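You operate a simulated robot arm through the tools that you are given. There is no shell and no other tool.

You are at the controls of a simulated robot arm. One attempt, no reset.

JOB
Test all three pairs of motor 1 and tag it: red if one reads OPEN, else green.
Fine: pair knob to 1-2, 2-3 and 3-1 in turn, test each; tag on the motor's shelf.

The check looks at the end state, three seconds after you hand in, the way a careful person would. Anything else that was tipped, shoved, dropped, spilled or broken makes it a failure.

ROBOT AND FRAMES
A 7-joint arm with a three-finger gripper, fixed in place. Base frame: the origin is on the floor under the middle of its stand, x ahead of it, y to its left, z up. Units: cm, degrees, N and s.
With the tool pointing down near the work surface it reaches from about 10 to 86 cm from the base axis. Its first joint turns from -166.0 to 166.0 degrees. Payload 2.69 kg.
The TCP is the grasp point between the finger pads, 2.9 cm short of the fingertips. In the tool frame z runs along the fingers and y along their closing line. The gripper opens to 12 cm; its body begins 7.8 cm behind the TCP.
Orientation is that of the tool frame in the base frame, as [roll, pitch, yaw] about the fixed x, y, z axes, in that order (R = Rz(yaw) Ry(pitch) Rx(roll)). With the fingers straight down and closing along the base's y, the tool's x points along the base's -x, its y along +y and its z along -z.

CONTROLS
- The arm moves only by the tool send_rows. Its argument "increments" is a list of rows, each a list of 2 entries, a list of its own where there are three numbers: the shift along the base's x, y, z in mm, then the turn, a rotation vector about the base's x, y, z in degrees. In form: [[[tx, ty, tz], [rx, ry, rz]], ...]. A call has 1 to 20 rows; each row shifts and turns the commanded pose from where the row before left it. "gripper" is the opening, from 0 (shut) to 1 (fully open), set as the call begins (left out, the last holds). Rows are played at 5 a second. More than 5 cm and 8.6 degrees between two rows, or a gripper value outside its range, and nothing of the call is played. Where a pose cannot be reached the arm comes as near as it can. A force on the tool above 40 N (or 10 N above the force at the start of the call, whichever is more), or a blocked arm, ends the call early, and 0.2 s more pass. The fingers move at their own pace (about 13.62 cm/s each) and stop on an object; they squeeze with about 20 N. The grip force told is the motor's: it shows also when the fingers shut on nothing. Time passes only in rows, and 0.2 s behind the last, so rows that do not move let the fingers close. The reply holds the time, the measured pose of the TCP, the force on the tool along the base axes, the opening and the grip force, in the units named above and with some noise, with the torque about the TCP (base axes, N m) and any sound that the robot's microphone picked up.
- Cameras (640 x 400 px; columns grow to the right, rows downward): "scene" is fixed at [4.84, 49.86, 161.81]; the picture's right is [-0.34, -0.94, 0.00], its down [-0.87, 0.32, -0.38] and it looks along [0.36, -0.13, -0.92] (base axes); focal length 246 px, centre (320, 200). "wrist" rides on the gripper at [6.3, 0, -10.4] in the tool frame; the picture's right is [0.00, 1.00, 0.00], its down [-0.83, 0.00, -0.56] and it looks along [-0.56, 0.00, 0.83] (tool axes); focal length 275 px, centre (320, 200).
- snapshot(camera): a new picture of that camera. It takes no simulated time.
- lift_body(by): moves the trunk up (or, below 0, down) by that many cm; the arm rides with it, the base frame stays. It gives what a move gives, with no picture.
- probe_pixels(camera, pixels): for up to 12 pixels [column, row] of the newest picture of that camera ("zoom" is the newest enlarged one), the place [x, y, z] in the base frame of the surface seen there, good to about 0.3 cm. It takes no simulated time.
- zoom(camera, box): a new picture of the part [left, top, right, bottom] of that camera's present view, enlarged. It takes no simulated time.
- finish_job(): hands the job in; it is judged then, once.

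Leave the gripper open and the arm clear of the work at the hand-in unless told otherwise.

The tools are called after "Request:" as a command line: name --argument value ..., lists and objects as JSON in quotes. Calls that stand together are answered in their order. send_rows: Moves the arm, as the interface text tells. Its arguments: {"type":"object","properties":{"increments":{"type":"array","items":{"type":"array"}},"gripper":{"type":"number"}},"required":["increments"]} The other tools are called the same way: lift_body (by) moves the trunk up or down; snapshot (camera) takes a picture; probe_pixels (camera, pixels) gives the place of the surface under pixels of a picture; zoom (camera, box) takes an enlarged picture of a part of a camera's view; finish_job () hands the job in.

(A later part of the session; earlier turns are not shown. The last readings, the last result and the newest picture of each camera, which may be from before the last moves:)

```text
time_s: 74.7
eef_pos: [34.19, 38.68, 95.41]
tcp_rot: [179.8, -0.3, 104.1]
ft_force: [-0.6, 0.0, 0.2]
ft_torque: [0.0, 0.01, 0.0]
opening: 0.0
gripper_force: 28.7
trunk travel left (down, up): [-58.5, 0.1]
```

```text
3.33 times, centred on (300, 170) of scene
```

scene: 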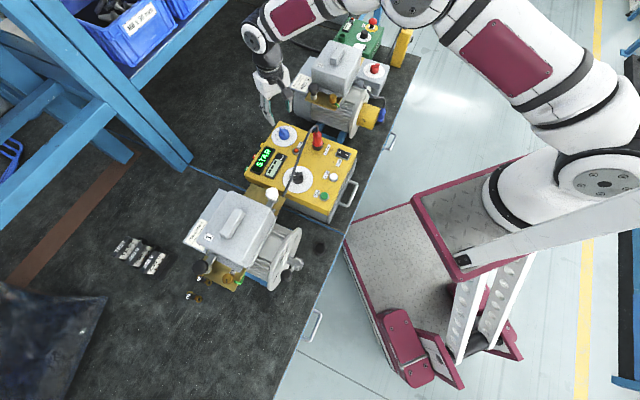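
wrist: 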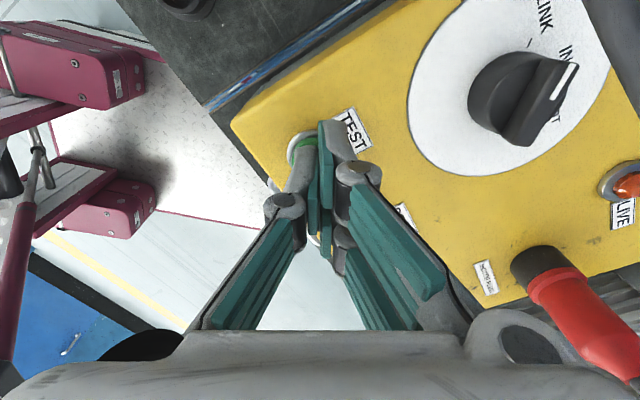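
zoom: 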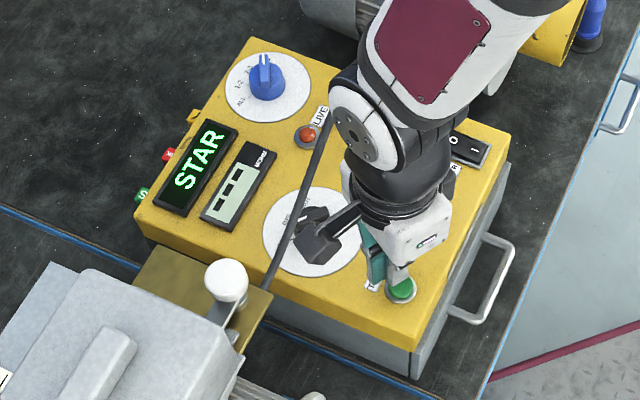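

Pair 3-1 also reads STAR. So all three pairs are good, none OPEN → green PASS tag. Now I leave the button, rise and go out toward the tags, turning to heading ~44°.

Request:
send_rows --increments '[[[0, 0, 30], [0, 0, 0]], [[0, 0, 30], [0, 0, 0]], [[0, 0, 28], [0, 0, 0]], [[16, 17, 0], [0, 0, 0]], [[16, 17, 0], [0, 0, 0]], [[16, 17, 0], [0, 0, 0]], [[18, 18, 10], [0, 0, 0]], [[10, 5, 30], [0, 0, 0]], [[15, 14, 0], [0, 0, -6]], [[15, 14, 0], [0, 0, -6]], [[15, 14, 0], [0, 0, -6]], [[15, 14, 0], [0, 0, -6]], [[15, 14, 0], [0, 0, -6]], [[15, 14, 0], [0, 0, -6]], [[15, 14, 0], [0, 0, -6]], [[15, 14, 0], [0, 0, -6]], [[15, 14, 0], [0, 0, -6]], [[15, 14, 0], [0, 0, -6]], [[0, 0, 0], [0, 0, 0]]]' --gripper 0.0

Request:
snapshot --camera "wrist"

Request:
snapshot --camera "scene"

```text
time_s: 78.7
eef_pos: [56.99, 56.69, 108.4]
tcp_rot: [179.9, -0.7, 46.6]
ft_force: [-0.8, 0.7, 0.6]
ft_torque: [0.0, -0.05, 0.03]
opening: 0.0
gripper_force: 28.2
out of reach, approached as far as the arm can: row 17, 18
trunk travel left (down, up): [-58.5, 0.1]
```

```text
taken
```

wrist: 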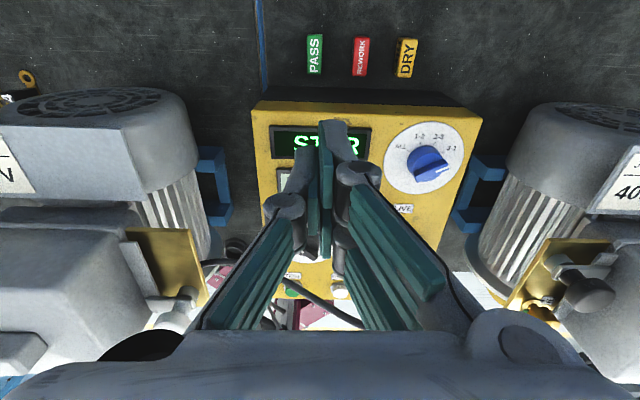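

```text
taken
```

scene: 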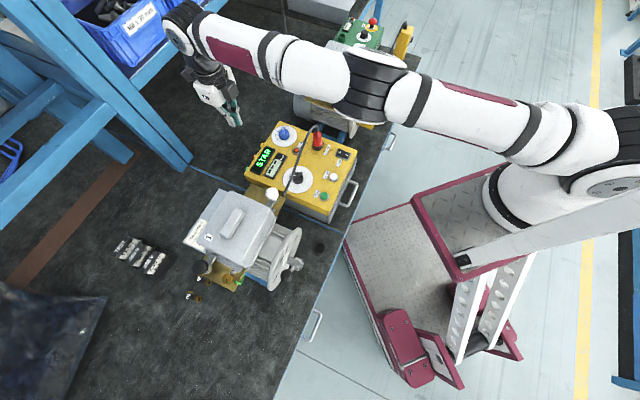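

The arm looks nearly stretched. I probe its links to learn how far the shoulder is, and probe the tags, tester back edge and shelf from this view.

Request:
probe_pixels --camera "scene" --pixels '[[610, 185], [570, 140], [500, 115], [440, 100], [380, 85], [320, 70], [260, 50], [185, 30], [215, 85], [500, 190], [430, 180], [350, 195]]'

Request:
probe_pixels --camera "wrist" --pixels '[[314, 55], [314, 36], [314, 73], [307, 55], [322, 55], [361, 56], [320, 94], [320, 88], [262, 98], [400, 100], [360, 37], [361, 76]]'

Request:
zoom --camera "wrist" --box '[240, 20, 480, 170]'

```text
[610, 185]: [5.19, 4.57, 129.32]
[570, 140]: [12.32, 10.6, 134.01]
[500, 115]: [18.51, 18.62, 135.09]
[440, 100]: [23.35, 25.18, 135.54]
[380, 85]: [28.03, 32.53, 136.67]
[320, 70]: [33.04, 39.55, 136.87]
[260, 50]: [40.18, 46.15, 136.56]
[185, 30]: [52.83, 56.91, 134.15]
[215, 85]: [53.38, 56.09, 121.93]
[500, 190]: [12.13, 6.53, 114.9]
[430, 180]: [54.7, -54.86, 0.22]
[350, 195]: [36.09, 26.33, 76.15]
```

```text
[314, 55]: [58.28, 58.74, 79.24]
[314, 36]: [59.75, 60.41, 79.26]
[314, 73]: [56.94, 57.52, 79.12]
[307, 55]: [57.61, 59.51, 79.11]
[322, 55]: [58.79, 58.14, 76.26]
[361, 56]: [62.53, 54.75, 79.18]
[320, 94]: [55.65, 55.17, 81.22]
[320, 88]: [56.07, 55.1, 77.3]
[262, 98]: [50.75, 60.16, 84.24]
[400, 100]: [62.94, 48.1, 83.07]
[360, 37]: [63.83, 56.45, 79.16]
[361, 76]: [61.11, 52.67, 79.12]
```

```text
2.67 times, centred on (360, 95) of wrist
```

zoom: 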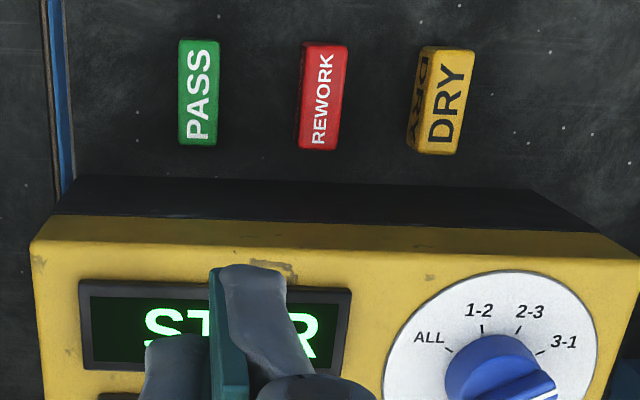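

The arm is almost straight at radius 80.4 cm; the base axis is at the origin. The PASS tag's centre is at radius 82.8 and the tester's back face is only 4.3 cm inside of it, so I need to know how thick the hand is. I enlarge the hand in the scene view.

Request:
zoom --camera "scene" --box '[150, 20, 290, 160]'

Request:
probe_pixels --camera "zoom" --pixels '[[260, 150], [290, 200], [330, 200], [310, 240], [270, 230], [340, 260], [360, 300], [240, 260], [380, 330], [300, 260], [420, 200], [350, 180]]'

```text
2.86 times, centred on (220, 90) of scene
```

zoom: 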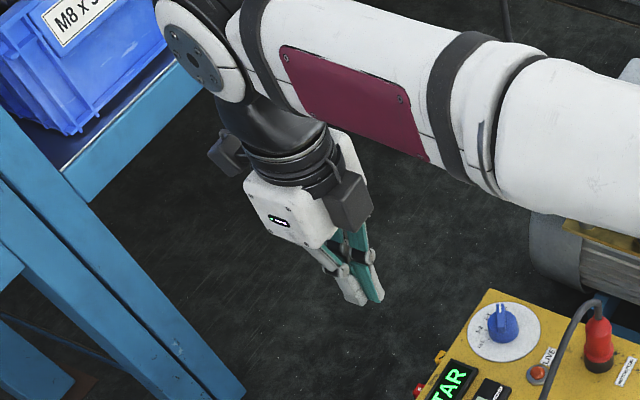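

```text
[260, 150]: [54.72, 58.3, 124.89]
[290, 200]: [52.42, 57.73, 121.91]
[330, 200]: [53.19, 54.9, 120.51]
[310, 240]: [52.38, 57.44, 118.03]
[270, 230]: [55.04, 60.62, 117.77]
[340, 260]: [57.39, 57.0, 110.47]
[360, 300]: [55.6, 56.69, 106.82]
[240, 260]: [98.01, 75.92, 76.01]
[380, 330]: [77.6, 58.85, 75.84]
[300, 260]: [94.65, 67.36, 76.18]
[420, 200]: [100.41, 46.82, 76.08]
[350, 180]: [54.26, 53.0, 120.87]
```

There's a black box on the hand's inner side too (zoom (350,200)). I probe its extents, as it could meet the tester's top.

Request:
probe_pixels --camera "zoom" --pixels '[[345, 226], [352, 232], [370, 212], [335, 222], [330, 190], [345, 172], [365, 185], [358, 205], [225, 165], [210, 150], [228, 138], [285, 245]]'

Request:
zoom --camera "scene" --box '[190, 50, 250, 130]'

```text
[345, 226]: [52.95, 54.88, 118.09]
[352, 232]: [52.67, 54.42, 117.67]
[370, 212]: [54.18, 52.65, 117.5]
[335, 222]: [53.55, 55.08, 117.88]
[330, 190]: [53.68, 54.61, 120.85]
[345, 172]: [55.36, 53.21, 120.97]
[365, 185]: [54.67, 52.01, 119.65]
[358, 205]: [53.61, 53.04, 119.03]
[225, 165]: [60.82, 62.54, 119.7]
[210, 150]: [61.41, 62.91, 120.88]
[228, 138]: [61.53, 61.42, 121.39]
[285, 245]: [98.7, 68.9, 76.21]
```

```text
5.00 times, centred on (220, 90) of scene
```

zoom: 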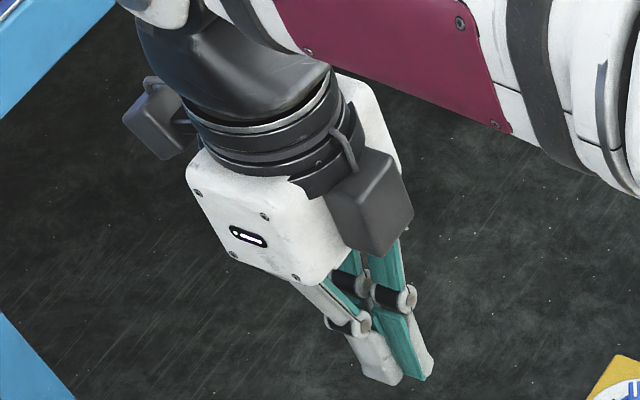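

The tags can only be reached with the arm nearly straight and a few degrees of lean (hand toward the base), with the vertical move made by the trunk. I check the bench edge, the tester's top near its back edge and the display bezel for clearance.

Request:
probe_pixels --camera "wrist" --pixels '[[300, 116], [280, 112], [380, 112], [340, 113], [290, 127], [285, 135], [350, 108], [280, 107], [300, 107], [380, 105]]'

Request:
snapshot --camera "scene"

Request:
probe_pixels --camera "scene" --pixels '[[345, 238], [335, 250], [355, 215], [365, 195], [380, 165], [415, 200], [450, 275], [445, 250], [358, 180], [350, 205], [316, 132], [300, 150]]'

```text
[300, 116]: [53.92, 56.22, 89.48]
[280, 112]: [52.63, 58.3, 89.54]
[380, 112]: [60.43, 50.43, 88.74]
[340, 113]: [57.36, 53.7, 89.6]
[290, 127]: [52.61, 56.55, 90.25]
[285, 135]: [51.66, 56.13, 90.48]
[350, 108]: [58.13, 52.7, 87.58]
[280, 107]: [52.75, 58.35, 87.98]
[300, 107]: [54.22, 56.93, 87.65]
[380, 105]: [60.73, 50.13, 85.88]
```

```text
taken
```

scene: 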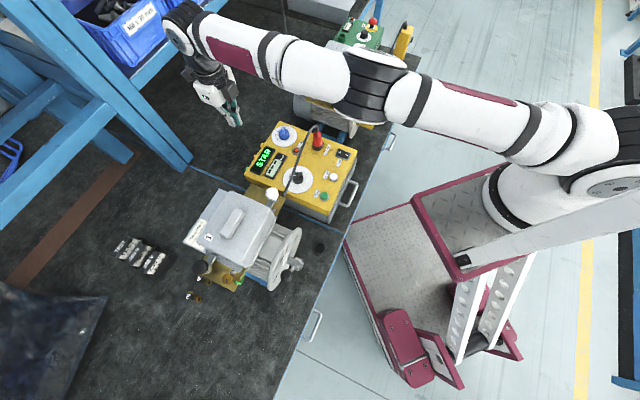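

```text
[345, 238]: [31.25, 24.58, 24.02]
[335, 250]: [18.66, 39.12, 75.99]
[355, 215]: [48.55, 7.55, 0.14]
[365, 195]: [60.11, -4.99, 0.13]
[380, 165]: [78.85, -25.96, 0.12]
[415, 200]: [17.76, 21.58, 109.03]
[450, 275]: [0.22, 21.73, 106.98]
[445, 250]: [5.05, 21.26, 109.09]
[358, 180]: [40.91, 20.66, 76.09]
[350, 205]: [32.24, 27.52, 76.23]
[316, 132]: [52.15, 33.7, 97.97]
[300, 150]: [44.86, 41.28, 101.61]
```

Margins are very tight there: the display bezel is z≈90.4 near the edge. Before deciding I test how far out the arm really gets with a vertical tool, up here in free space, with a heading that is not at the wrist limit (60°).

Request:
send_rows --increments '[[[-5, 0, 0], [0, 0, 6.7]], [[-5, 5, 0], [0, 0, 6.7]], [[10, 10, 0], [0, 0, 0]], [[10, 10, 0], [0, 0, 0]], [[10, 10, 0], [0, 0, 0]], [[0, 0, 0], [0, 0, 0]]]' --gripper 0.35

```text
time_s: 80.1
eef_pos: [56.45, 57.75, 108.47]
tcp_rot: [179.9, -0.3, 57.5]
ft_force: [0.2, -0.1, -0.4]
ft_torque: [0.02, 0.0, 0.03]
opening: 4.2
gripper_force: 0.0
out of reach, approached as far as the arm can: row 3, 4, 5
trunk travel left (down, up): [-58.5, 0.1]
```

The limit with a vertical tool is radius 80.8 cm, as expected. I measure the underside of the inner black box on the hand more precisely, since it must pass over the display bezel.

Request:
zoom --camera "scene" --box '[200, 50, 240, 90]'

Request:
snapshot --camera "wrist"

```text
10.00 times, centred on (220, 70) of scene
```

zoom: 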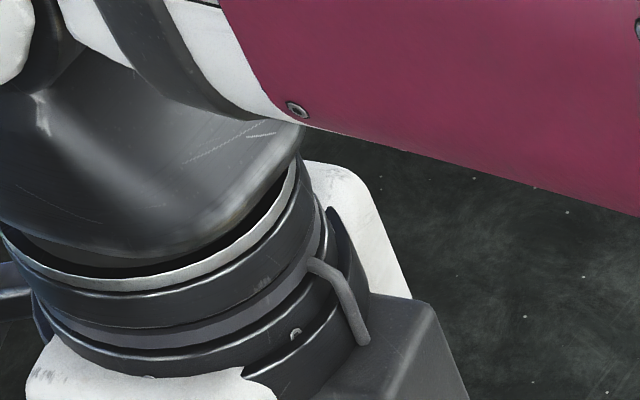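

```text
taken
```

wrist: 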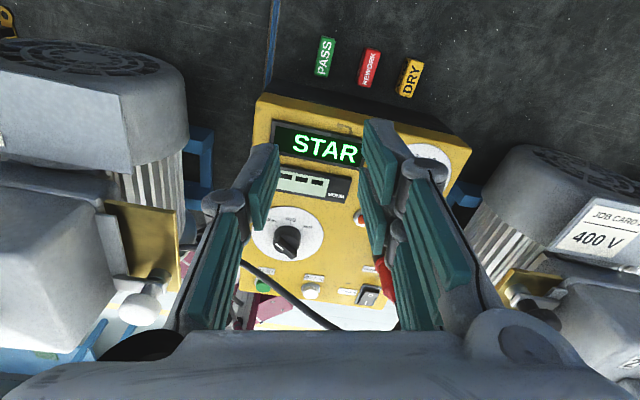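

Request:
zoom --camera "scene" --box '[200, 78, 250, 130]'

Request:
probe_pixels --camera "zoom" --pixels '[[300, 30], [330, 60], [360, 70], [390, 60], [420, 40], [340, 20], [380, 20], [410, 20], [250, 60], [280, 90], [300, 110], [220, 40]]'

```text
7.69 times, centred on (225, 104) of scene
```

zoom: 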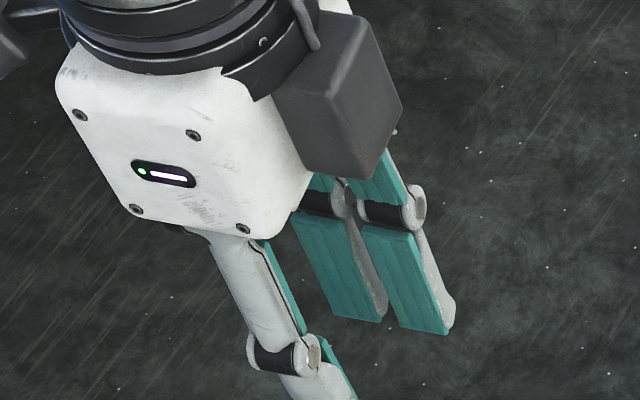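

```text
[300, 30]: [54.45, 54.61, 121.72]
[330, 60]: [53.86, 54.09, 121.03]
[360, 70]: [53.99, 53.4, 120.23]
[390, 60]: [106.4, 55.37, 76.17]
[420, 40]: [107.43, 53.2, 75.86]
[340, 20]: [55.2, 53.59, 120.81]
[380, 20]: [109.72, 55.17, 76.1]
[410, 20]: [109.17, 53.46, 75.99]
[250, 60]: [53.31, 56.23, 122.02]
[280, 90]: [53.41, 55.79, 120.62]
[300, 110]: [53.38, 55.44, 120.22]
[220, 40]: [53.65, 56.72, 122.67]
```

Request:
probe_pixels --camera "zoom" --pixels '[[362, 170], [315, 150], [340, 162], [395, 108], [382, 140], [372, 165], [300, 190], [260, 228], [200, 222], [130, 200], [350, 120], [300, 170]]'

```text
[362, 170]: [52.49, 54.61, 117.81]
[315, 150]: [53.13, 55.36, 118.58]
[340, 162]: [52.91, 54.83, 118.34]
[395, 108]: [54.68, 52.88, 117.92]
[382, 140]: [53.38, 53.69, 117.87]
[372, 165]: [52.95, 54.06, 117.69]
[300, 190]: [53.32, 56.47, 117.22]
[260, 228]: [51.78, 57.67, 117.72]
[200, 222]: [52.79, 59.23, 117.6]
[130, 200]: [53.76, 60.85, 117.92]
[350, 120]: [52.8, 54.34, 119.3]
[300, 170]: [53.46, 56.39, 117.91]
```

The hand shell starts about 9 cm behind the TCP and the box 9.2 cm, so with the TCP at z≈81.45 everything clears the tester while the fingertips overlap the tag's top by ~0.65 cm. I line up above the tag: heading 48°, ~1° lean.

Request:
send_rows --increments '[[[2, -1, 0], [0, 0, -4.8]], [[2, -1, 0], [0, 0, -4.7]], [[3, 0, 0], [0.85, -0.84, 0]], [[0, 0, 0], [0, 0, 0]]]' --gripper 0.35

Request:
snapshot --camera "wrist"

```text
time_s: 81.1
eef_pos: [57.46, 56.93, 107.93]
tcp_rot: [179.9, -1.5, 48.0]
ft_force: [-0.1, 0.7, -0.1]
ft_torque: [-0.02, -0.02, 0.0]
opening: 4.19
gripper_force: 0.0
out of reach, approached as far as the arm can: row 2
trunk travel left (down, up): [-58.5, 0.1]
```

```text
taken
```

wrist: 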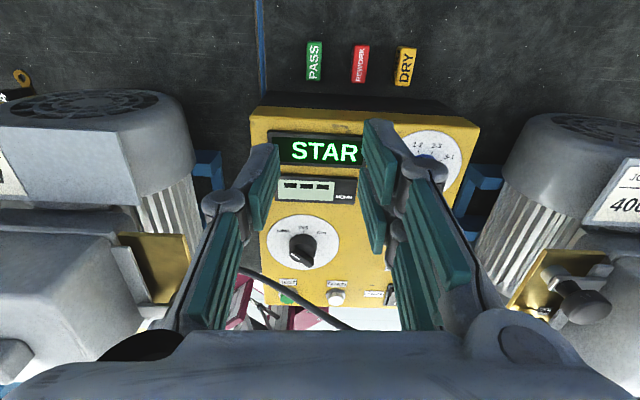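

I'm 0.75 cm to the right of the tag's centre line; I shift left and slightly outward.

Request:
send_rows --increments '[[[-2, 3, 0], [0, 0, 0]], [[-2, 4, 0], [0, 0, 0]], [[0, 0, 0], [0, 0, 0]]]' --gripper 0.35

Request:
zoom --camera "wrist" --box '[240, 20, 440, 160]'

```text
time_s: 81.9
eef_pos: [56.95, 57.67, 108.04]
tcp_rot: [179.8, -1.5, 47.9]
ft_force: [0.5, 0.1, -0.6]
ft_torque: [-0.02, 0.03, -0.01]
opening: 4.21
gripper_force: 0.0
trunk travel left (down, up): [-58.5, 0.1]
```

```text
2.86 times, centred on (340, 90) of wrist
```

zoom: 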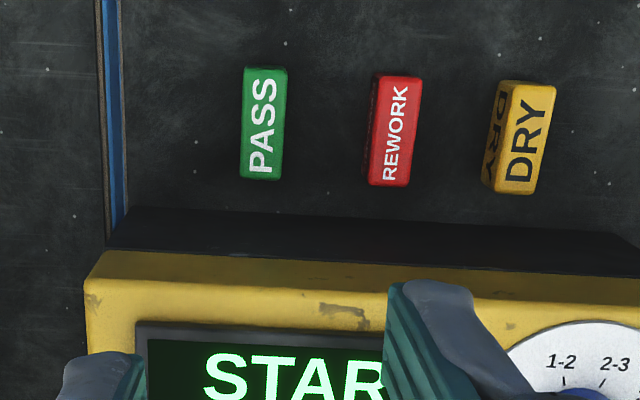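

Aligned: PASS sits at column 320. Now I lower with the trunk in stages, checking each time.

Request:
lift_body --by -15

Request:
snapshot --camera "wrist"

Request:
snapshot --camera "scene"

```text
time_s: 83.6
eef_pos: [56.77, 57.59, 92.96]
tcp_rot: [179.9, -1.5, 48.0]
ft_force: [0.3, -0.4, -0.9]
ft_torque: [0.01, -0.02, -0.02]
opening: 4.19
gripper_force: 0.0
trunk travel left (down, up): [-43.5, 15.1]
```

```text
taken
```

wrist: 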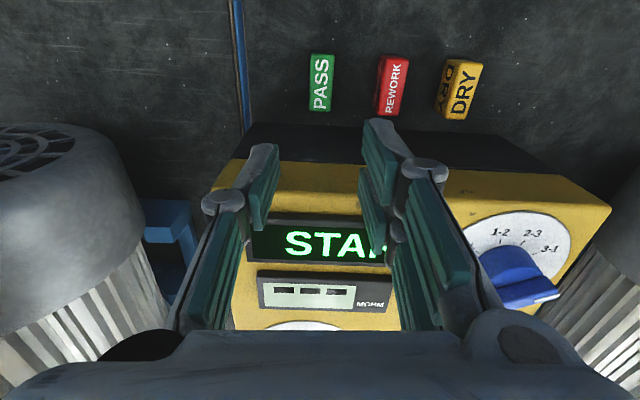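

```text
taken
```

scene: 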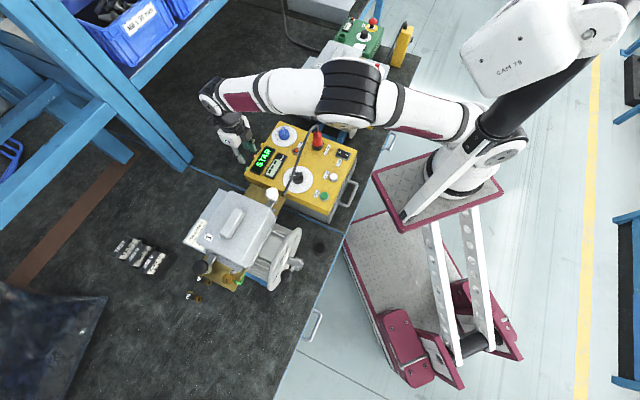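

I probe the forearm and elbow now to confirm clearance over the cable before the next stage.

Request:
probe_pixels --camera "scene" --pixels '[[235, 92], [255, 90], [280, 90], [310, 90], [348, 75], [348, 95], [348, 120], [330, 118], [375, 118], [270, 113], [240, 110], [300, 112]]'

Request:
zoom --camera "scene" --box '[190, 50, 400, 210]'

```text
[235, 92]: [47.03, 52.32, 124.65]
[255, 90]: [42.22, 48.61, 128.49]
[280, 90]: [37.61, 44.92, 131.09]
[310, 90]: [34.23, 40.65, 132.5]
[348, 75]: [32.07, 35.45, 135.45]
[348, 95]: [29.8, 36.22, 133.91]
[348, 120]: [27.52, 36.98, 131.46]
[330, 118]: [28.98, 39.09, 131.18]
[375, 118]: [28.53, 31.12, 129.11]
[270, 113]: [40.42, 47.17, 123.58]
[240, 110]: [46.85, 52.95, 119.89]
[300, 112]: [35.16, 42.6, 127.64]
```

```text
2.50 times, centred on (295, 130) of scene
```

zoom: 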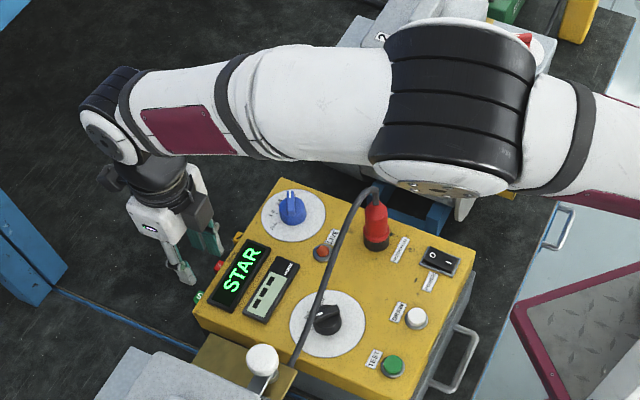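

The elbow seems higher relative to the trunk than I assumed. I probe the upper arm and shoulder to understand.

Request:
probe_pixels --camera "scene" --pixels '[[400, 100], [430, 105], [460, 115], [475, 125], [495, 155], [450, 170], [440, 190], [400, 200], [500, 60], [480, 190], [210, 95], [240, 150]]'

```text
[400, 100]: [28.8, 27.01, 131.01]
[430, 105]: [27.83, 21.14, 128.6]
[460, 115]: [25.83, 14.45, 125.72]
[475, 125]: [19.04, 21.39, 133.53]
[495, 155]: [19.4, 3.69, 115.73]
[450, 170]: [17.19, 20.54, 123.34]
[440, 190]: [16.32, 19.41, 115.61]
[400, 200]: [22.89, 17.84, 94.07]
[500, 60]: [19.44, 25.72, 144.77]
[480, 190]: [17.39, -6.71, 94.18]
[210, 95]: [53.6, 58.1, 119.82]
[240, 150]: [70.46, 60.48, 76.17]
```

Lowering the trunk also swings the arm's base forward (it's a parallelogram stand), so reach is now comfortable. That allows leaning the hand outward, away from the tester. At this height I move over the tag's centre and lean the hand outward by ~15°.

Request:
send_rows --increments '[[[4, 3, 0], [-4, 3.95, 0]], [[4, 4, 0], [-4, 3.95, 0]], [[4, 3, 0], [-3.7, 3.65, 0]], [[3, 3, 0], [0, 0, -1.5]], [[0, 0, 0], [0, 0, 0]]]' --gripper 0.35

Request:
snapshot --camera "wrist"

Request:
snapshot --camera "scene"

```text
time_s: 84.8
eef_pos: [57.88, 58.4, 92.86]
tcp_rot: [-179.5, 12.4, 48.1]
ft_force: [-0.5, -0.1, 0.6]
ft_torque: [0.02, -0.03, -0.03]
opening: 4.19
gripper_force: 0.0
out of reach, approached as far as the arm can: row 4
trunk travel left (down, up): [-43.5, 15.1]
```

```text
taken
```

wrist: 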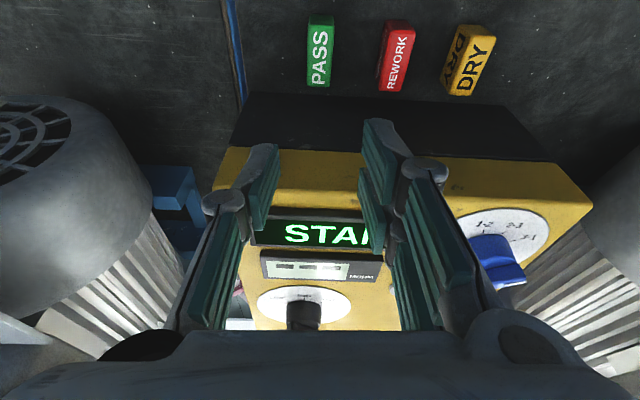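

```text
taken
```

scene: 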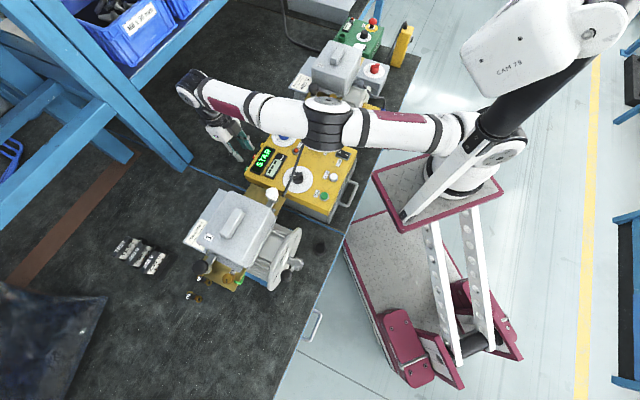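

Lean is 12.4° and the arm is near its limit again; a slightly lower trunk will bring the base forward. I check the platform's corner against the bench and the tester's handle first.

Request:
probe_pixels --camera "scene" --pixels '[[376, 176], [380, 185], [390, 205], [402, 226], [355, 187], [350, 203], [344, 210], [372, 174], [500, 180], [440, 160]]'

Request:
zoom --camera "scene" --box '[310, 120, 520, 260]'

```text
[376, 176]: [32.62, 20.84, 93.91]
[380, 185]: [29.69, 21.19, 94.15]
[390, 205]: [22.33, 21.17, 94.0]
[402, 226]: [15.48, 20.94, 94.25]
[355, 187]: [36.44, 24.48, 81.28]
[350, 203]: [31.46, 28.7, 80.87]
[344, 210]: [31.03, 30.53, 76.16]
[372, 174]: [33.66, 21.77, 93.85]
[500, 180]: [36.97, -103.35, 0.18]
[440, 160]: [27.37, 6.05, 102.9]
```

```text
2.86 times, centred on (415, 190) of scene
```

zoom: 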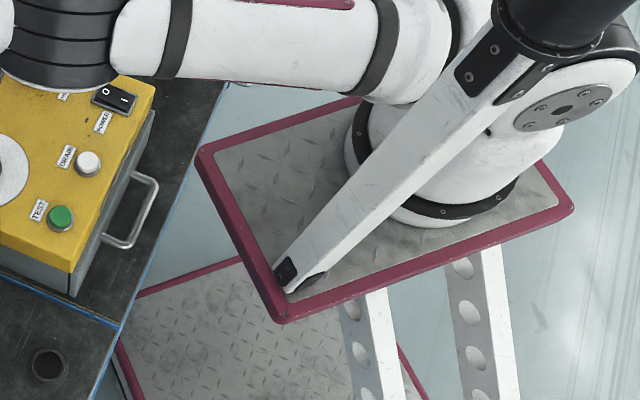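

The platform corner is at (33.7, 21.8, 93.9), the tester handle at z≈81, so a further 5 cm down keeps it clear above the handle. I lower the trunk by 5.

Request:
lift_body --by -5

Request:
snapshot --camera "scene"

Request:
snapshot --camera "wrist"

```text
time_s: 85.7
eef_pos: [57.9, 58.47, 87.87]
tcp_rot: [-179.5, 12.4, 48.1]
ft_force: [0.1, -0.3, 0.0]
ft_torque: [0.01, 0.03, 0.0]
opening: 4.21
gripper_force: 0.1
trunk travel left (down, up): [-38.5, 20.1]
```

```text
taken
```

scene: 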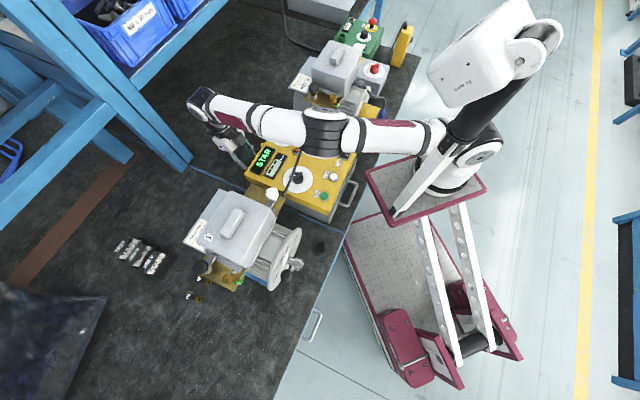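

```text
taken
```

wrist: 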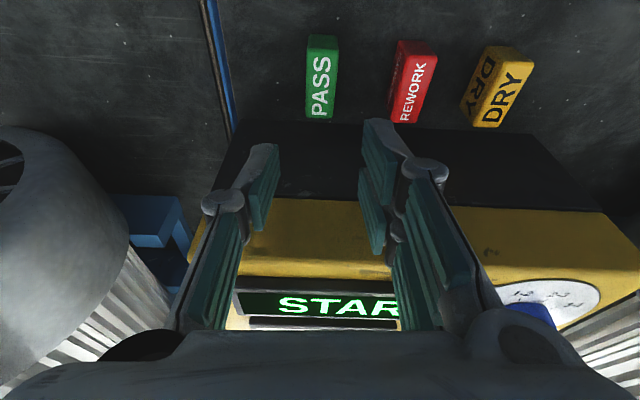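

PASS is centred between the open fingers. I check the elbow and forearm height above plug and cable before descending.

Request:
probe_pixels --camera "scene" --pixels '[[322, 115], [322, 135], [325, 155], [345, 150], [280, 125], [285, 143], [250, 118], [252, 133], [225, 110], [380, 140], [420, 140], [310, 152]]'

Request:
zoom --camera "scene" --box '[180, 80, 380, 210]'

```text
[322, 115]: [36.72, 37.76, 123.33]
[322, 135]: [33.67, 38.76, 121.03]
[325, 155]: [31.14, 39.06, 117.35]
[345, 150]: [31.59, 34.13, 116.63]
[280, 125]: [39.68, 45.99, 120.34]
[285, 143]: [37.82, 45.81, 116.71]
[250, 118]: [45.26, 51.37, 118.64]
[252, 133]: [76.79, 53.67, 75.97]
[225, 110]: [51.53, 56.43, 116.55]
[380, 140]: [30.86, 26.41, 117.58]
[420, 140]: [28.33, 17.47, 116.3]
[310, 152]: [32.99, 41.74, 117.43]
```

```text
3.08 times, centred on (280, 145) of scene
```

zoom: 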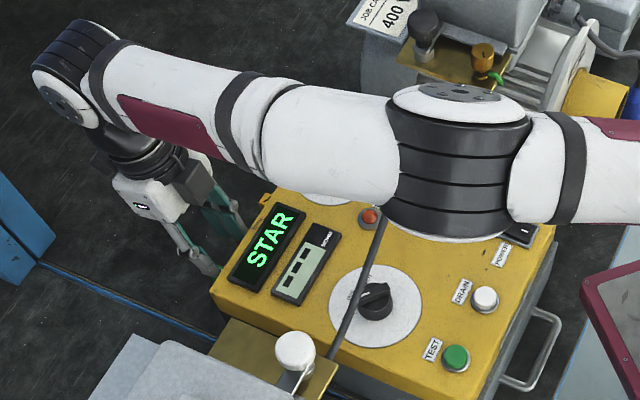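

All clear (forearm bottom ~112 above a cable of ~100). I descend straight to TCP z≈80 around the PASS tag.

Request:
send_rows --increments '[[[0, 0, -20], [0, 0, 0]], [[0, 0, -20], [0, 0, 0]], [[0, 0, -20], [0, 0, 0]], [[0, 0, -10], [0, 0, 0]], [[0, 0, 0], [0, 0, 0]]]' --gripper 0.35

Request:
snapshot --camera "wrist"

```text
time_s: 86.9
eef_pos: [57.83, 58.39, 80.96]
tcp_rot: [-179.5, 12.3, 47.9]
ft_force: [-0.2, -0.5, 0.5]
ft_torque: [0.02, -0.01, 0.0]
opening: 4.21
gripper_force: 0.2
trunk travel left (down, up): [-38.5, 20.1]
```

```text
taken
```

wrist: 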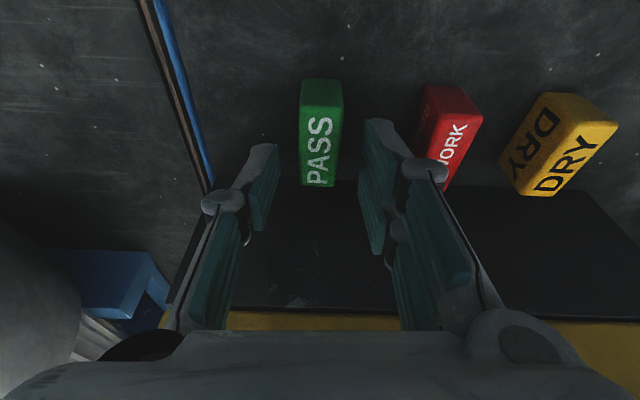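

The tag is nicely between the pads; REWORK is clear of the right finger. I go down another 0.9 cm and close.

Request:
send_rows --increments '[[[0, 0, -5], [0, 0, 0]], [[0, 0, -4], [0, 0, 0]], [[0, 0, 0], [0, 0, 0]]]' --gripper 0.35

Request:
send_rows --increments '[[[0, 0, 0], [0, 0, 0]], [[0, 0, 0], [0, 0, 0]], [[0, 0, 0], [0, 0, 0]], [[0, 0, 0], [0, 0, 0]]]' --gripper 0.0

Request:
snapshot --camera "wrist"

```text
time_s: 87.7
eef_pos: [57.88, 58.54, 79.92]
tcp_rot: [-179.5, 12.3, 48.0]
ft_force: [0.0, -0.1, -0.3]
ft_torque: [-0.01, 0.0, -0.01]
opening: 4.21
gripper_force: 0.1
trunk travel left (down, up): [-38.5, 20.1]
```

```text
time_s: 88.7
eef_pos: [57.85, 58.44, 80.06]
tcp_rot: [-179.5, 12.5, 48.0]
ft_force: [0.1, 0.1, -0.4]
ft_torque: [0.02, 0.01, -0.02]
opening: 1.91
gripper_force: 20.1
trunk travel left (down, up): [-38.5, 20.1]
```

```text
taken
```

wrist: 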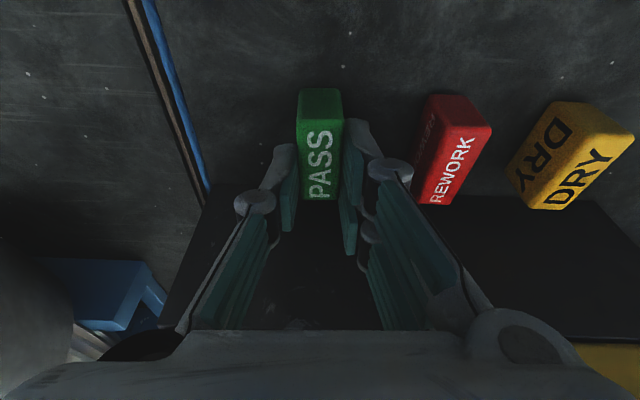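

Tag gripped (opening 1.91, 20 N). I lift 2 cm and check it comes along.

Request:
send_rows --increments '[[[0, 0, 10], [0, 0, 0]], [[0, 0, 10], [0, 0, 0]], [[0, 0, 15], [0, 0, 0]], [[0, 0, 15], [0, 0, 0]], [[0, 0, 0], [0, 0, 0]]]' --gripper 0.0

Request:
snapshot --camera "wrist"

```text
time_s: 89.9
eef_pos: [57.84, 58.51, 84.91]
tcp_rot: [-179.4, 12.2, 48.0]
ft_force: [0.1, 0.7, 0.7]
ft_torque: [-0.02, 0.0, -0.02]
opening: 0.02
gripper_force: 20.3
trunk travel left (down, up): [-38.5, 20.1]
```

```text
taken
```

wrist: 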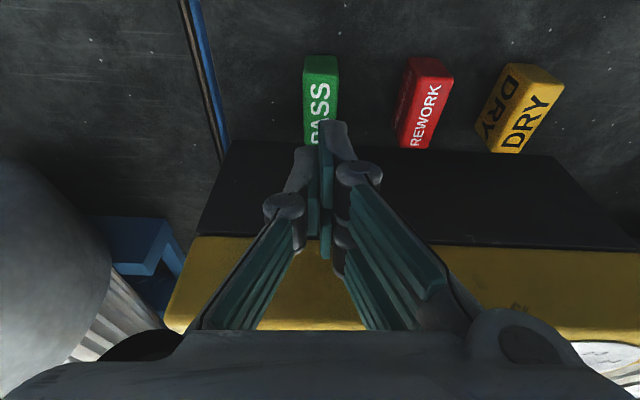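

The tag slipped out (opening 0.02) and stayed standing in place. I look closely at its position now.

Request:
zoom --camera "wrist" --box '[260, 30, 420, 170]'

Request:
probe_pixels --camera "wrist" --pixels '[[321, 60], [321, 90], [308, 80], [334, 80], [312, 130], [320, 115], [430, 80], [425, 110], [420, 140], [321, 70]]'

```text
2.86 times, centred on (340, 100) of wrist
```

zoom: 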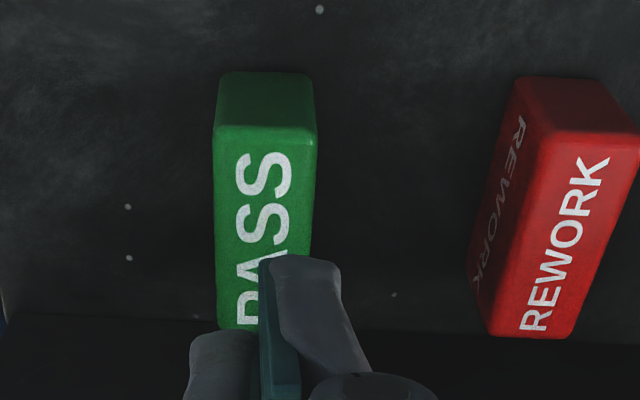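

```text
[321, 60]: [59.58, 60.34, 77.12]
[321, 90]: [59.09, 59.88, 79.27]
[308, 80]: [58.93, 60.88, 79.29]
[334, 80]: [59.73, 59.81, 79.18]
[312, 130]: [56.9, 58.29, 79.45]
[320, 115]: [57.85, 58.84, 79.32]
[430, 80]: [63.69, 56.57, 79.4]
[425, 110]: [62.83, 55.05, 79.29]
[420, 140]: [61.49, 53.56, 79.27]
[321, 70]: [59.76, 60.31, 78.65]
```

The tag is upright with centre ≈(58.4, 58.75). I'll regrip more centrally and deeper: open, reduce the lean to ~8°, shift outward, then descend lower.

Request:
send_rows --increments '[[[0, 0, 0], [0, 0, 0]], [[3, 2, 0], [1.6, -1.44, 0]], [[4, 2, 0], [1.6, -1.44, 0]], [[0, 0, 0], [0, 0, 0]]]' --gripper 0.35

Request:
snapshot --camera "wrist"

```text
time_s: 90.9
eef_pos: [58.65, 58.89, 84.84]
tcp_rot: [-179.6, 8.0, 48.0]
ft_force: [-0.5, 0.6, 0.4]
ft_torque: [0.0, -0.01, 0.0]
opening: 4.19
gripper_force: 0.0
trunk travel left (down, up): [-38.5, 20.1]
```

```text
taken
```

wrist: 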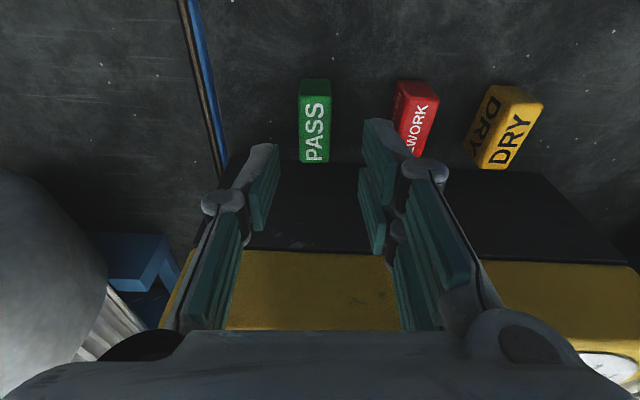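

Request:
send_rows --increments '[[[-2, 2, -15], [0, 0, 0]], [[0, 0, -15], [0, 0, 0]], [[0, 0, -14], [0, 0, 0]], [[0, 0, -9], [0, 0, 0]], [[0, 0, 0], [0, 0, 0]]]' --gripper 0.35

Request:
snapshot --camera "wrist"

```text
time_s: 92.1
eef_pos: [58.38, 59.04, 79.57]
tcp_rot: [-179.4, 8.1, 47.9]
ft_force: [-0.2, 0.1, 0.0]
ft_torque: [0.02, -0.02, -0.01]
opening: 4.19
gripper_force: 0.0
trunk travel left (down, up): [-38.5, 20.1]
```

```text
taken
```

wrist: 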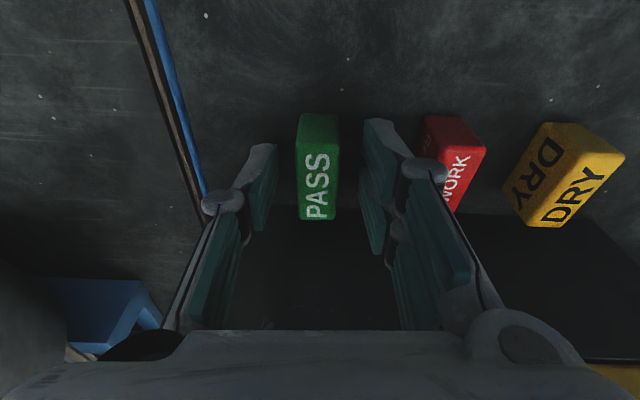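

Better centred now. I close and hold, then lift slowly.

Request:
send_rows --increments '[[[0, 0, 0], [0, 0, 0]], [[0, 0, 0], [0, 0, 0]], [[0, 0, 0], [0, 0, 0]], [[0, 0, 0], [0, 0, 0]], [[0, 0, 0], [0, 0, 0]], [[0, 0, 0], [0, 0, 0]]]' --gripper 0.0

Request:
send_rows --increments '[[[0, 0, 2], [0, 0, 0]], [[0, 0, 2], [0, 0, 0]], [[0, 0, 3], [0, 0, 0]], [[0, 0, 3], [0, 0, 0]]]'

Request:
snapshot --camera "wrist"

```text
time_s: 93.5
eef_pos: [58.45, 58.97, 79.62]
tcp_rot: [-179.5, 8.0, 48.0]
ft_force: [0.3, 0.6, 0.2]
ft_torque: [-0.05, 0.04, -0.03]
opening: 1.94
gripper_force: 20.4
trunk travel left (down, up): [-38.5, 20.1]
```

```text
time_s: 94.5
eef_pos: [58.29, 58.94, 80.84]
tcp_rot: [-179.5, 8.0, 48.0]
ft_force: [0.1, 0.1, -0.2]
ft_torque: [0.04, -0.02, -0.01]
opening: 1.93
gripper_force: 20.1
trunk travel left (down, up): [-38.5, 20.1]
```

```text
taken
```

wrist: 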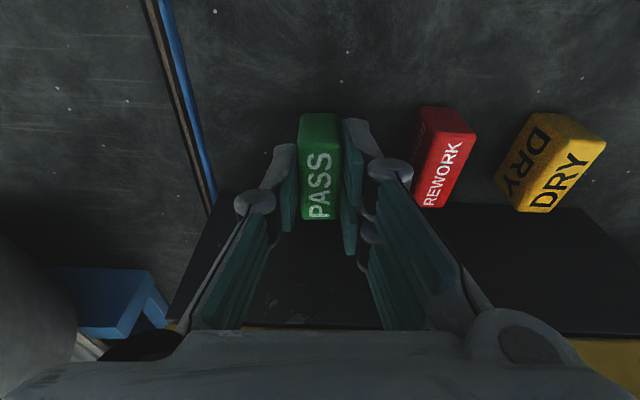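

The tag keeps its place relative to the fingers, so it is coming up. I continue lifting gently.

Request:
send_rows --increments '[[[0, 0, 4], [0, 0, 0]], [[0, 0, 5], [0, 0, 0]], [[0, 0, 5], [0, 0, 0]], [[0, 0, 6], [0, 0, 0]], [[0, 0, 6], [0, 0, 0]], [[0, 0, 6], [0, 0, 0]], [[0, 0, 6], [0, 0, 0]]]'

Request:
snapshot --camera "wrist"

Request:
snapshot --camera "scene"

```text
time_s: 96.1
eef_pos: [58.28, 59.09, 84.37]
tcp_rot: [-179.6, 8.1, 47.9]
ft_force: [0.1, 0.6, 0.1]
ft_torque: [-0.01, 0.04, -0.01]
opening: 1.92
gripper_force: 20.5
trunk travel left (down, up): [-38.5, 20.1]
```

```text
taken
```

wrist: 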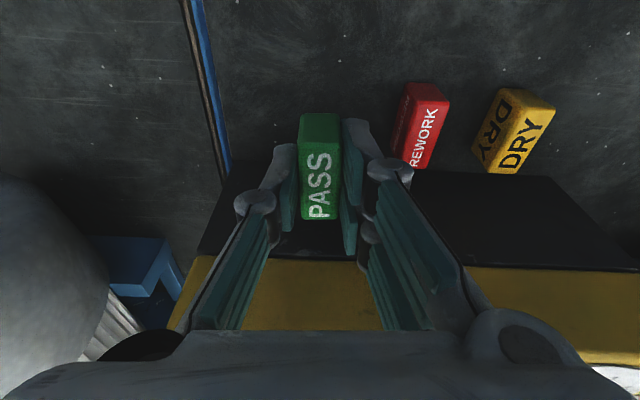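

```text
taken
```

scene: 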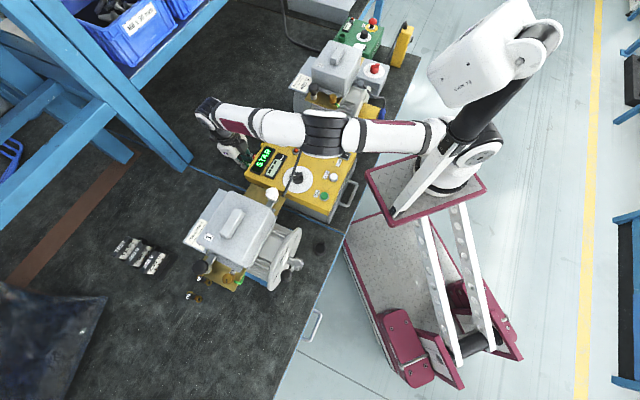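

The tag is held. I raise the trunk by 5 cm (platform back off from the bench, more height), then carry the tag toward motor 1's shelf.

Request:
lift_body --by 5

Request:
send_rows --increments '[[[-10, 5, 10], [0, 0, 2]], [[-10, 5, 10], [0, 0, 2]], [[-12, 5, 10], [0, 0, 2]], [[-12, 5, 15], [0, 0, 2]], [[-12, 5, 15], [0, 0, 2]], [[-12, 5, 15], [0, 0, 2]], [[-12, 5, 15], [0, 0, 2]], [[0, 0, 0], [0, 0, 0]]]'

Request:
snapshot --camera "wrist"

Request:
snapshot --camera "scene"

```text
time_s: 97.1
eef_pos: [58.41, 59.1, 89.57]
tcp_rot: [-179.5, 8.1, 48.0]
ft_force: [-0.1, -0.1, -0.8]
ft_torque: [-0.02, -0.01, 0.0]
opening: 1.94
gripper_force: 19.9
trunk travel left (down, up): [-43.5, 15.1]
```

```text
time_s: 98.9
eef_pos: [50.33, 62.49, 98.54]
tcp_rot: [-179.6, 8.1, 62.0]
ft_force: [0.1, 0.4, -0.8]
ft_torque: [-0.02, -0.01, -0.02]
opening: 1.94
gripper_force: 20.0
trunk travel left (down, up): [-43.5, 15.1]
```

```text
taken
```

wrist: 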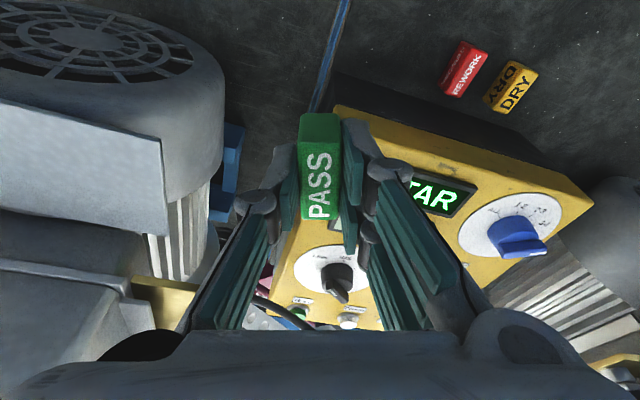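

```text
taken
```

scene: 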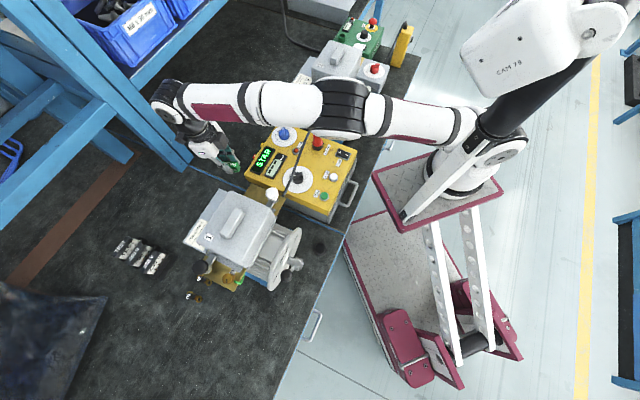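

Going well. I probe the cowl/grill, shelf and lid in this view to be sure of heights on the way.

Request:
probe_pixels --camera "wrist" --pixels '[[90, 40], [200, 90], [40, 115], [150, 150], [100, 170], [30, 215], [130, 225], [60, 245], [100, 270], [165, 300], [60, 320], [10, 300]]'

```text
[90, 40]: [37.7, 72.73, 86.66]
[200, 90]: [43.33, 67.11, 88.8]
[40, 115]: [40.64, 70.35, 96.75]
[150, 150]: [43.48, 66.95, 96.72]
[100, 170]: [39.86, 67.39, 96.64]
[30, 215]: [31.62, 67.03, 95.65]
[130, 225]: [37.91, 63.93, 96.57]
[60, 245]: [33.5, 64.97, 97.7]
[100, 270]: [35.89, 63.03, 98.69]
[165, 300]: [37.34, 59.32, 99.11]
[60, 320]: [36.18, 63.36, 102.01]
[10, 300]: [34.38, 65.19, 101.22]
```

Shelf spans n≈71.6–78.4; I'll aim for the tag centre at about (38.2, 67.7). I rise to z≈102.3 and move over it.

Request:
send_rows --increments '[[[0, 0, 12], [0, 0, 0]], [[0, 0, 13], [0, 0, 0]], [[0, 0, 13], [0, 0, 0]], [[-17, 8, 0], [0, 0, 1.5]], [[-17, 8, 0], [0, 0, 1.5]], [[-17, 8, 0], [0, 0, 1.5]], [[-17, 8, 0], [0, 0, 1.5]], [[-17, 8, 0], [0, 0, 1.5]], [[-18, 7, 0], [0, 0, 1.5]], [[-18, 7, 0], [0, 0, 0]], [[0, 0, 0], [0, 0, 0]]]'

Request:
snapshot --camera "wrist"

Request:
snapshot --camera "scene"

```text
time_s: 101.3
eef_pos: [38.13, 68.03, 102.4]
tcp_rot: [-179.5, 8.2, 71.1]
ft_force: [1.1, 0.1, -0.1]
ft_torque: [0.03, 0.03, -0.02]
opening: 1.93
gripper_force: 19.3
trunk travel left (down, up): [-43.5, 15.1]
```

```text
taken
```

wrist: 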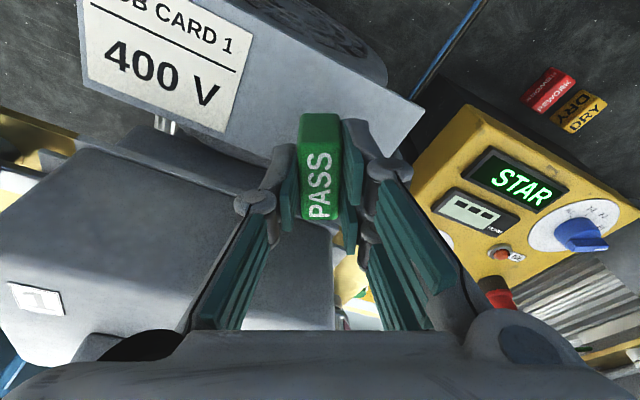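

```text
taken
```

scene: 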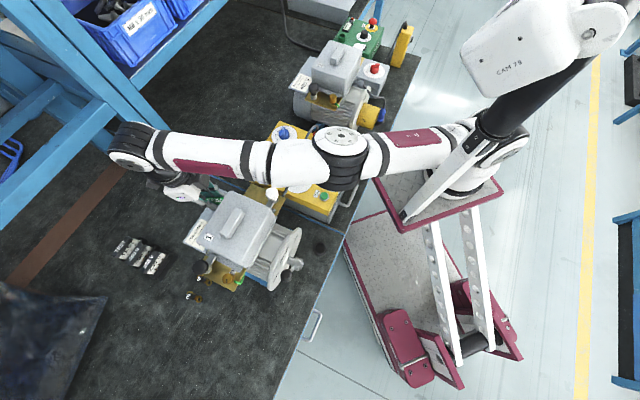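

The tag is over the free part of the shelf, right of the job card. I lower to just above the surface.

Request:
send_rows --increments '[[[0, 0, -5], [0, 0, 0]], [[0, 0, -5], [0, 0, 0]], [[0, 0, -4], [0, 0, 0]], [[0, 0, -3], [0, 0, 0]], [[0, 0, 0], [0, 0, 0]]]'

Request:
snapshot --camera "wrist"

Request:
zoom --camera "scene" --box '[150, 160, 290, 270]'

```text
time_s: 102.5
eef_pos: [38.19, 67.92, 100.57]
tcp_rot: [-179.5, 8.0, 71.0]
ft_force: [-0.3, -0.4, 0.1]
ft_torque: [0.01, 0.01, -0.03]
opening: 1.96
gripper_force: 19.6
trunk travel left (down, up): [-43.5, 15.1]
```

```text
taken
```

wrist: 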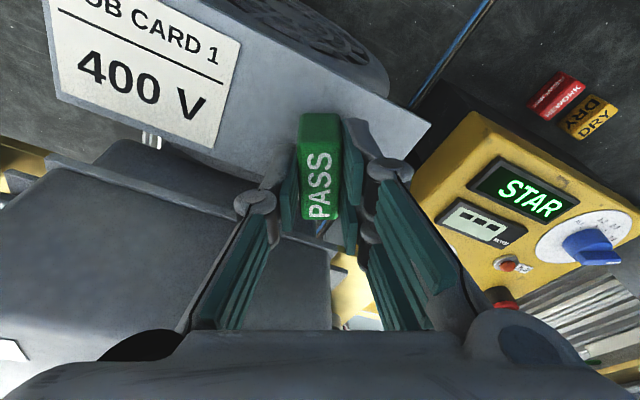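

```text
3.64 times, centred on (220, 215) of scene
```

zoom: 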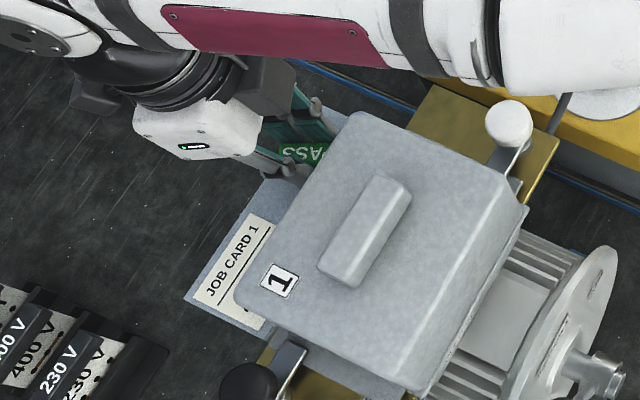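

I verify with probes: tag top, shelf edges around it.

Request:
probe_pixels --camera "wrist" --pixels '[[318, 130], [318, 170], [320, 212], [250, 170], [240, 160], [230, 165], [405, 150], [425, 120], [395, 140], [262, 185], [270, 130], [300, 240]]'

```text
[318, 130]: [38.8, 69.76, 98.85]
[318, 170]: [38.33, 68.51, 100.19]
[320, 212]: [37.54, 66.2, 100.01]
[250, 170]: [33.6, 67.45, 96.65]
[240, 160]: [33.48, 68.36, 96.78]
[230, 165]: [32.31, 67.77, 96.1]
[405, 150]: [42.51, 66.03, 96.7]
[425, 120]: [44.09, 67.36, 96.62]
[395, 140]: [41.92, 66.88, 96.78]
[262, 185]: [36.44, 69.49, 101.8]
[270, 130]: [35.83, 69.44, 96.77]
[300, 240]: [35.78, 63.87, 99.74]
```

The tag lies well inside the shelf (n 73–77 of 71.4–78.8), its bottom about 0.3 cm above it. I lower gently to contact.

Request:
send_rows --increments '[[[0, 0, -1.5], [0, 0, 0]], [[0, 0, -1], [0, 0, 0]], [[0, 0, -1], [0, 0, 0]], [[0, 0, 0], [0, 0, 0]]]'

```text
time_s: 103.5
eef_pos: [38.16, 67.9, 100.22]
tcp_rot: [-179.5, 8.0, 71.0]
ft_force: [0.4, 1.2, 3.4]
ft_torque: [-0.02, -0.02, 0.02]
opening: 1.94
gripper_force: 19.9
trunk travel left (down, up): [-43.5, 15.1]
```

Contact (3.4 N). I open the fingers a little and hold still.

Request:
send_rows --increments '[[[0, 0, 0], [0, 0, 0]], [[0, 0, 0], [0, 0, 0]], [[0, 0, 0], [0, 0, 0]]]' --gripper 0.33

Request:
snapshot --camera "wrist"

```text
time_s: 104.3
eef_pos: [38.32, 67.94, 100.27]
tcp_rot: [-179.4, 8.2, 71.0]
ft_force: [0.0, 0.0, -0.9]
ft_torque: [0.01, 0.01, 0.0]
opening: 3.94
gripper_force: 0.1
trunk travel left (down, up): [-43.5, 15.1]
```

```text
taken
```

wrist: 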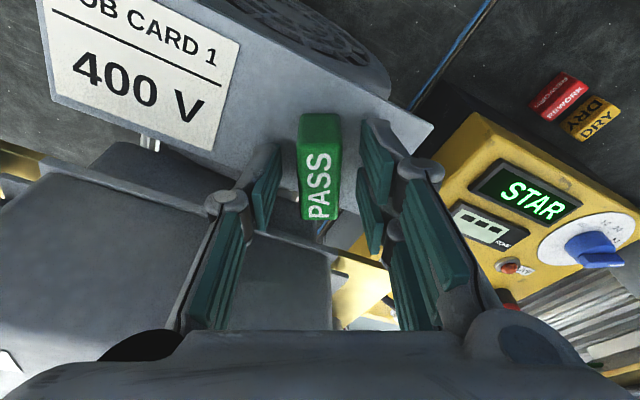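

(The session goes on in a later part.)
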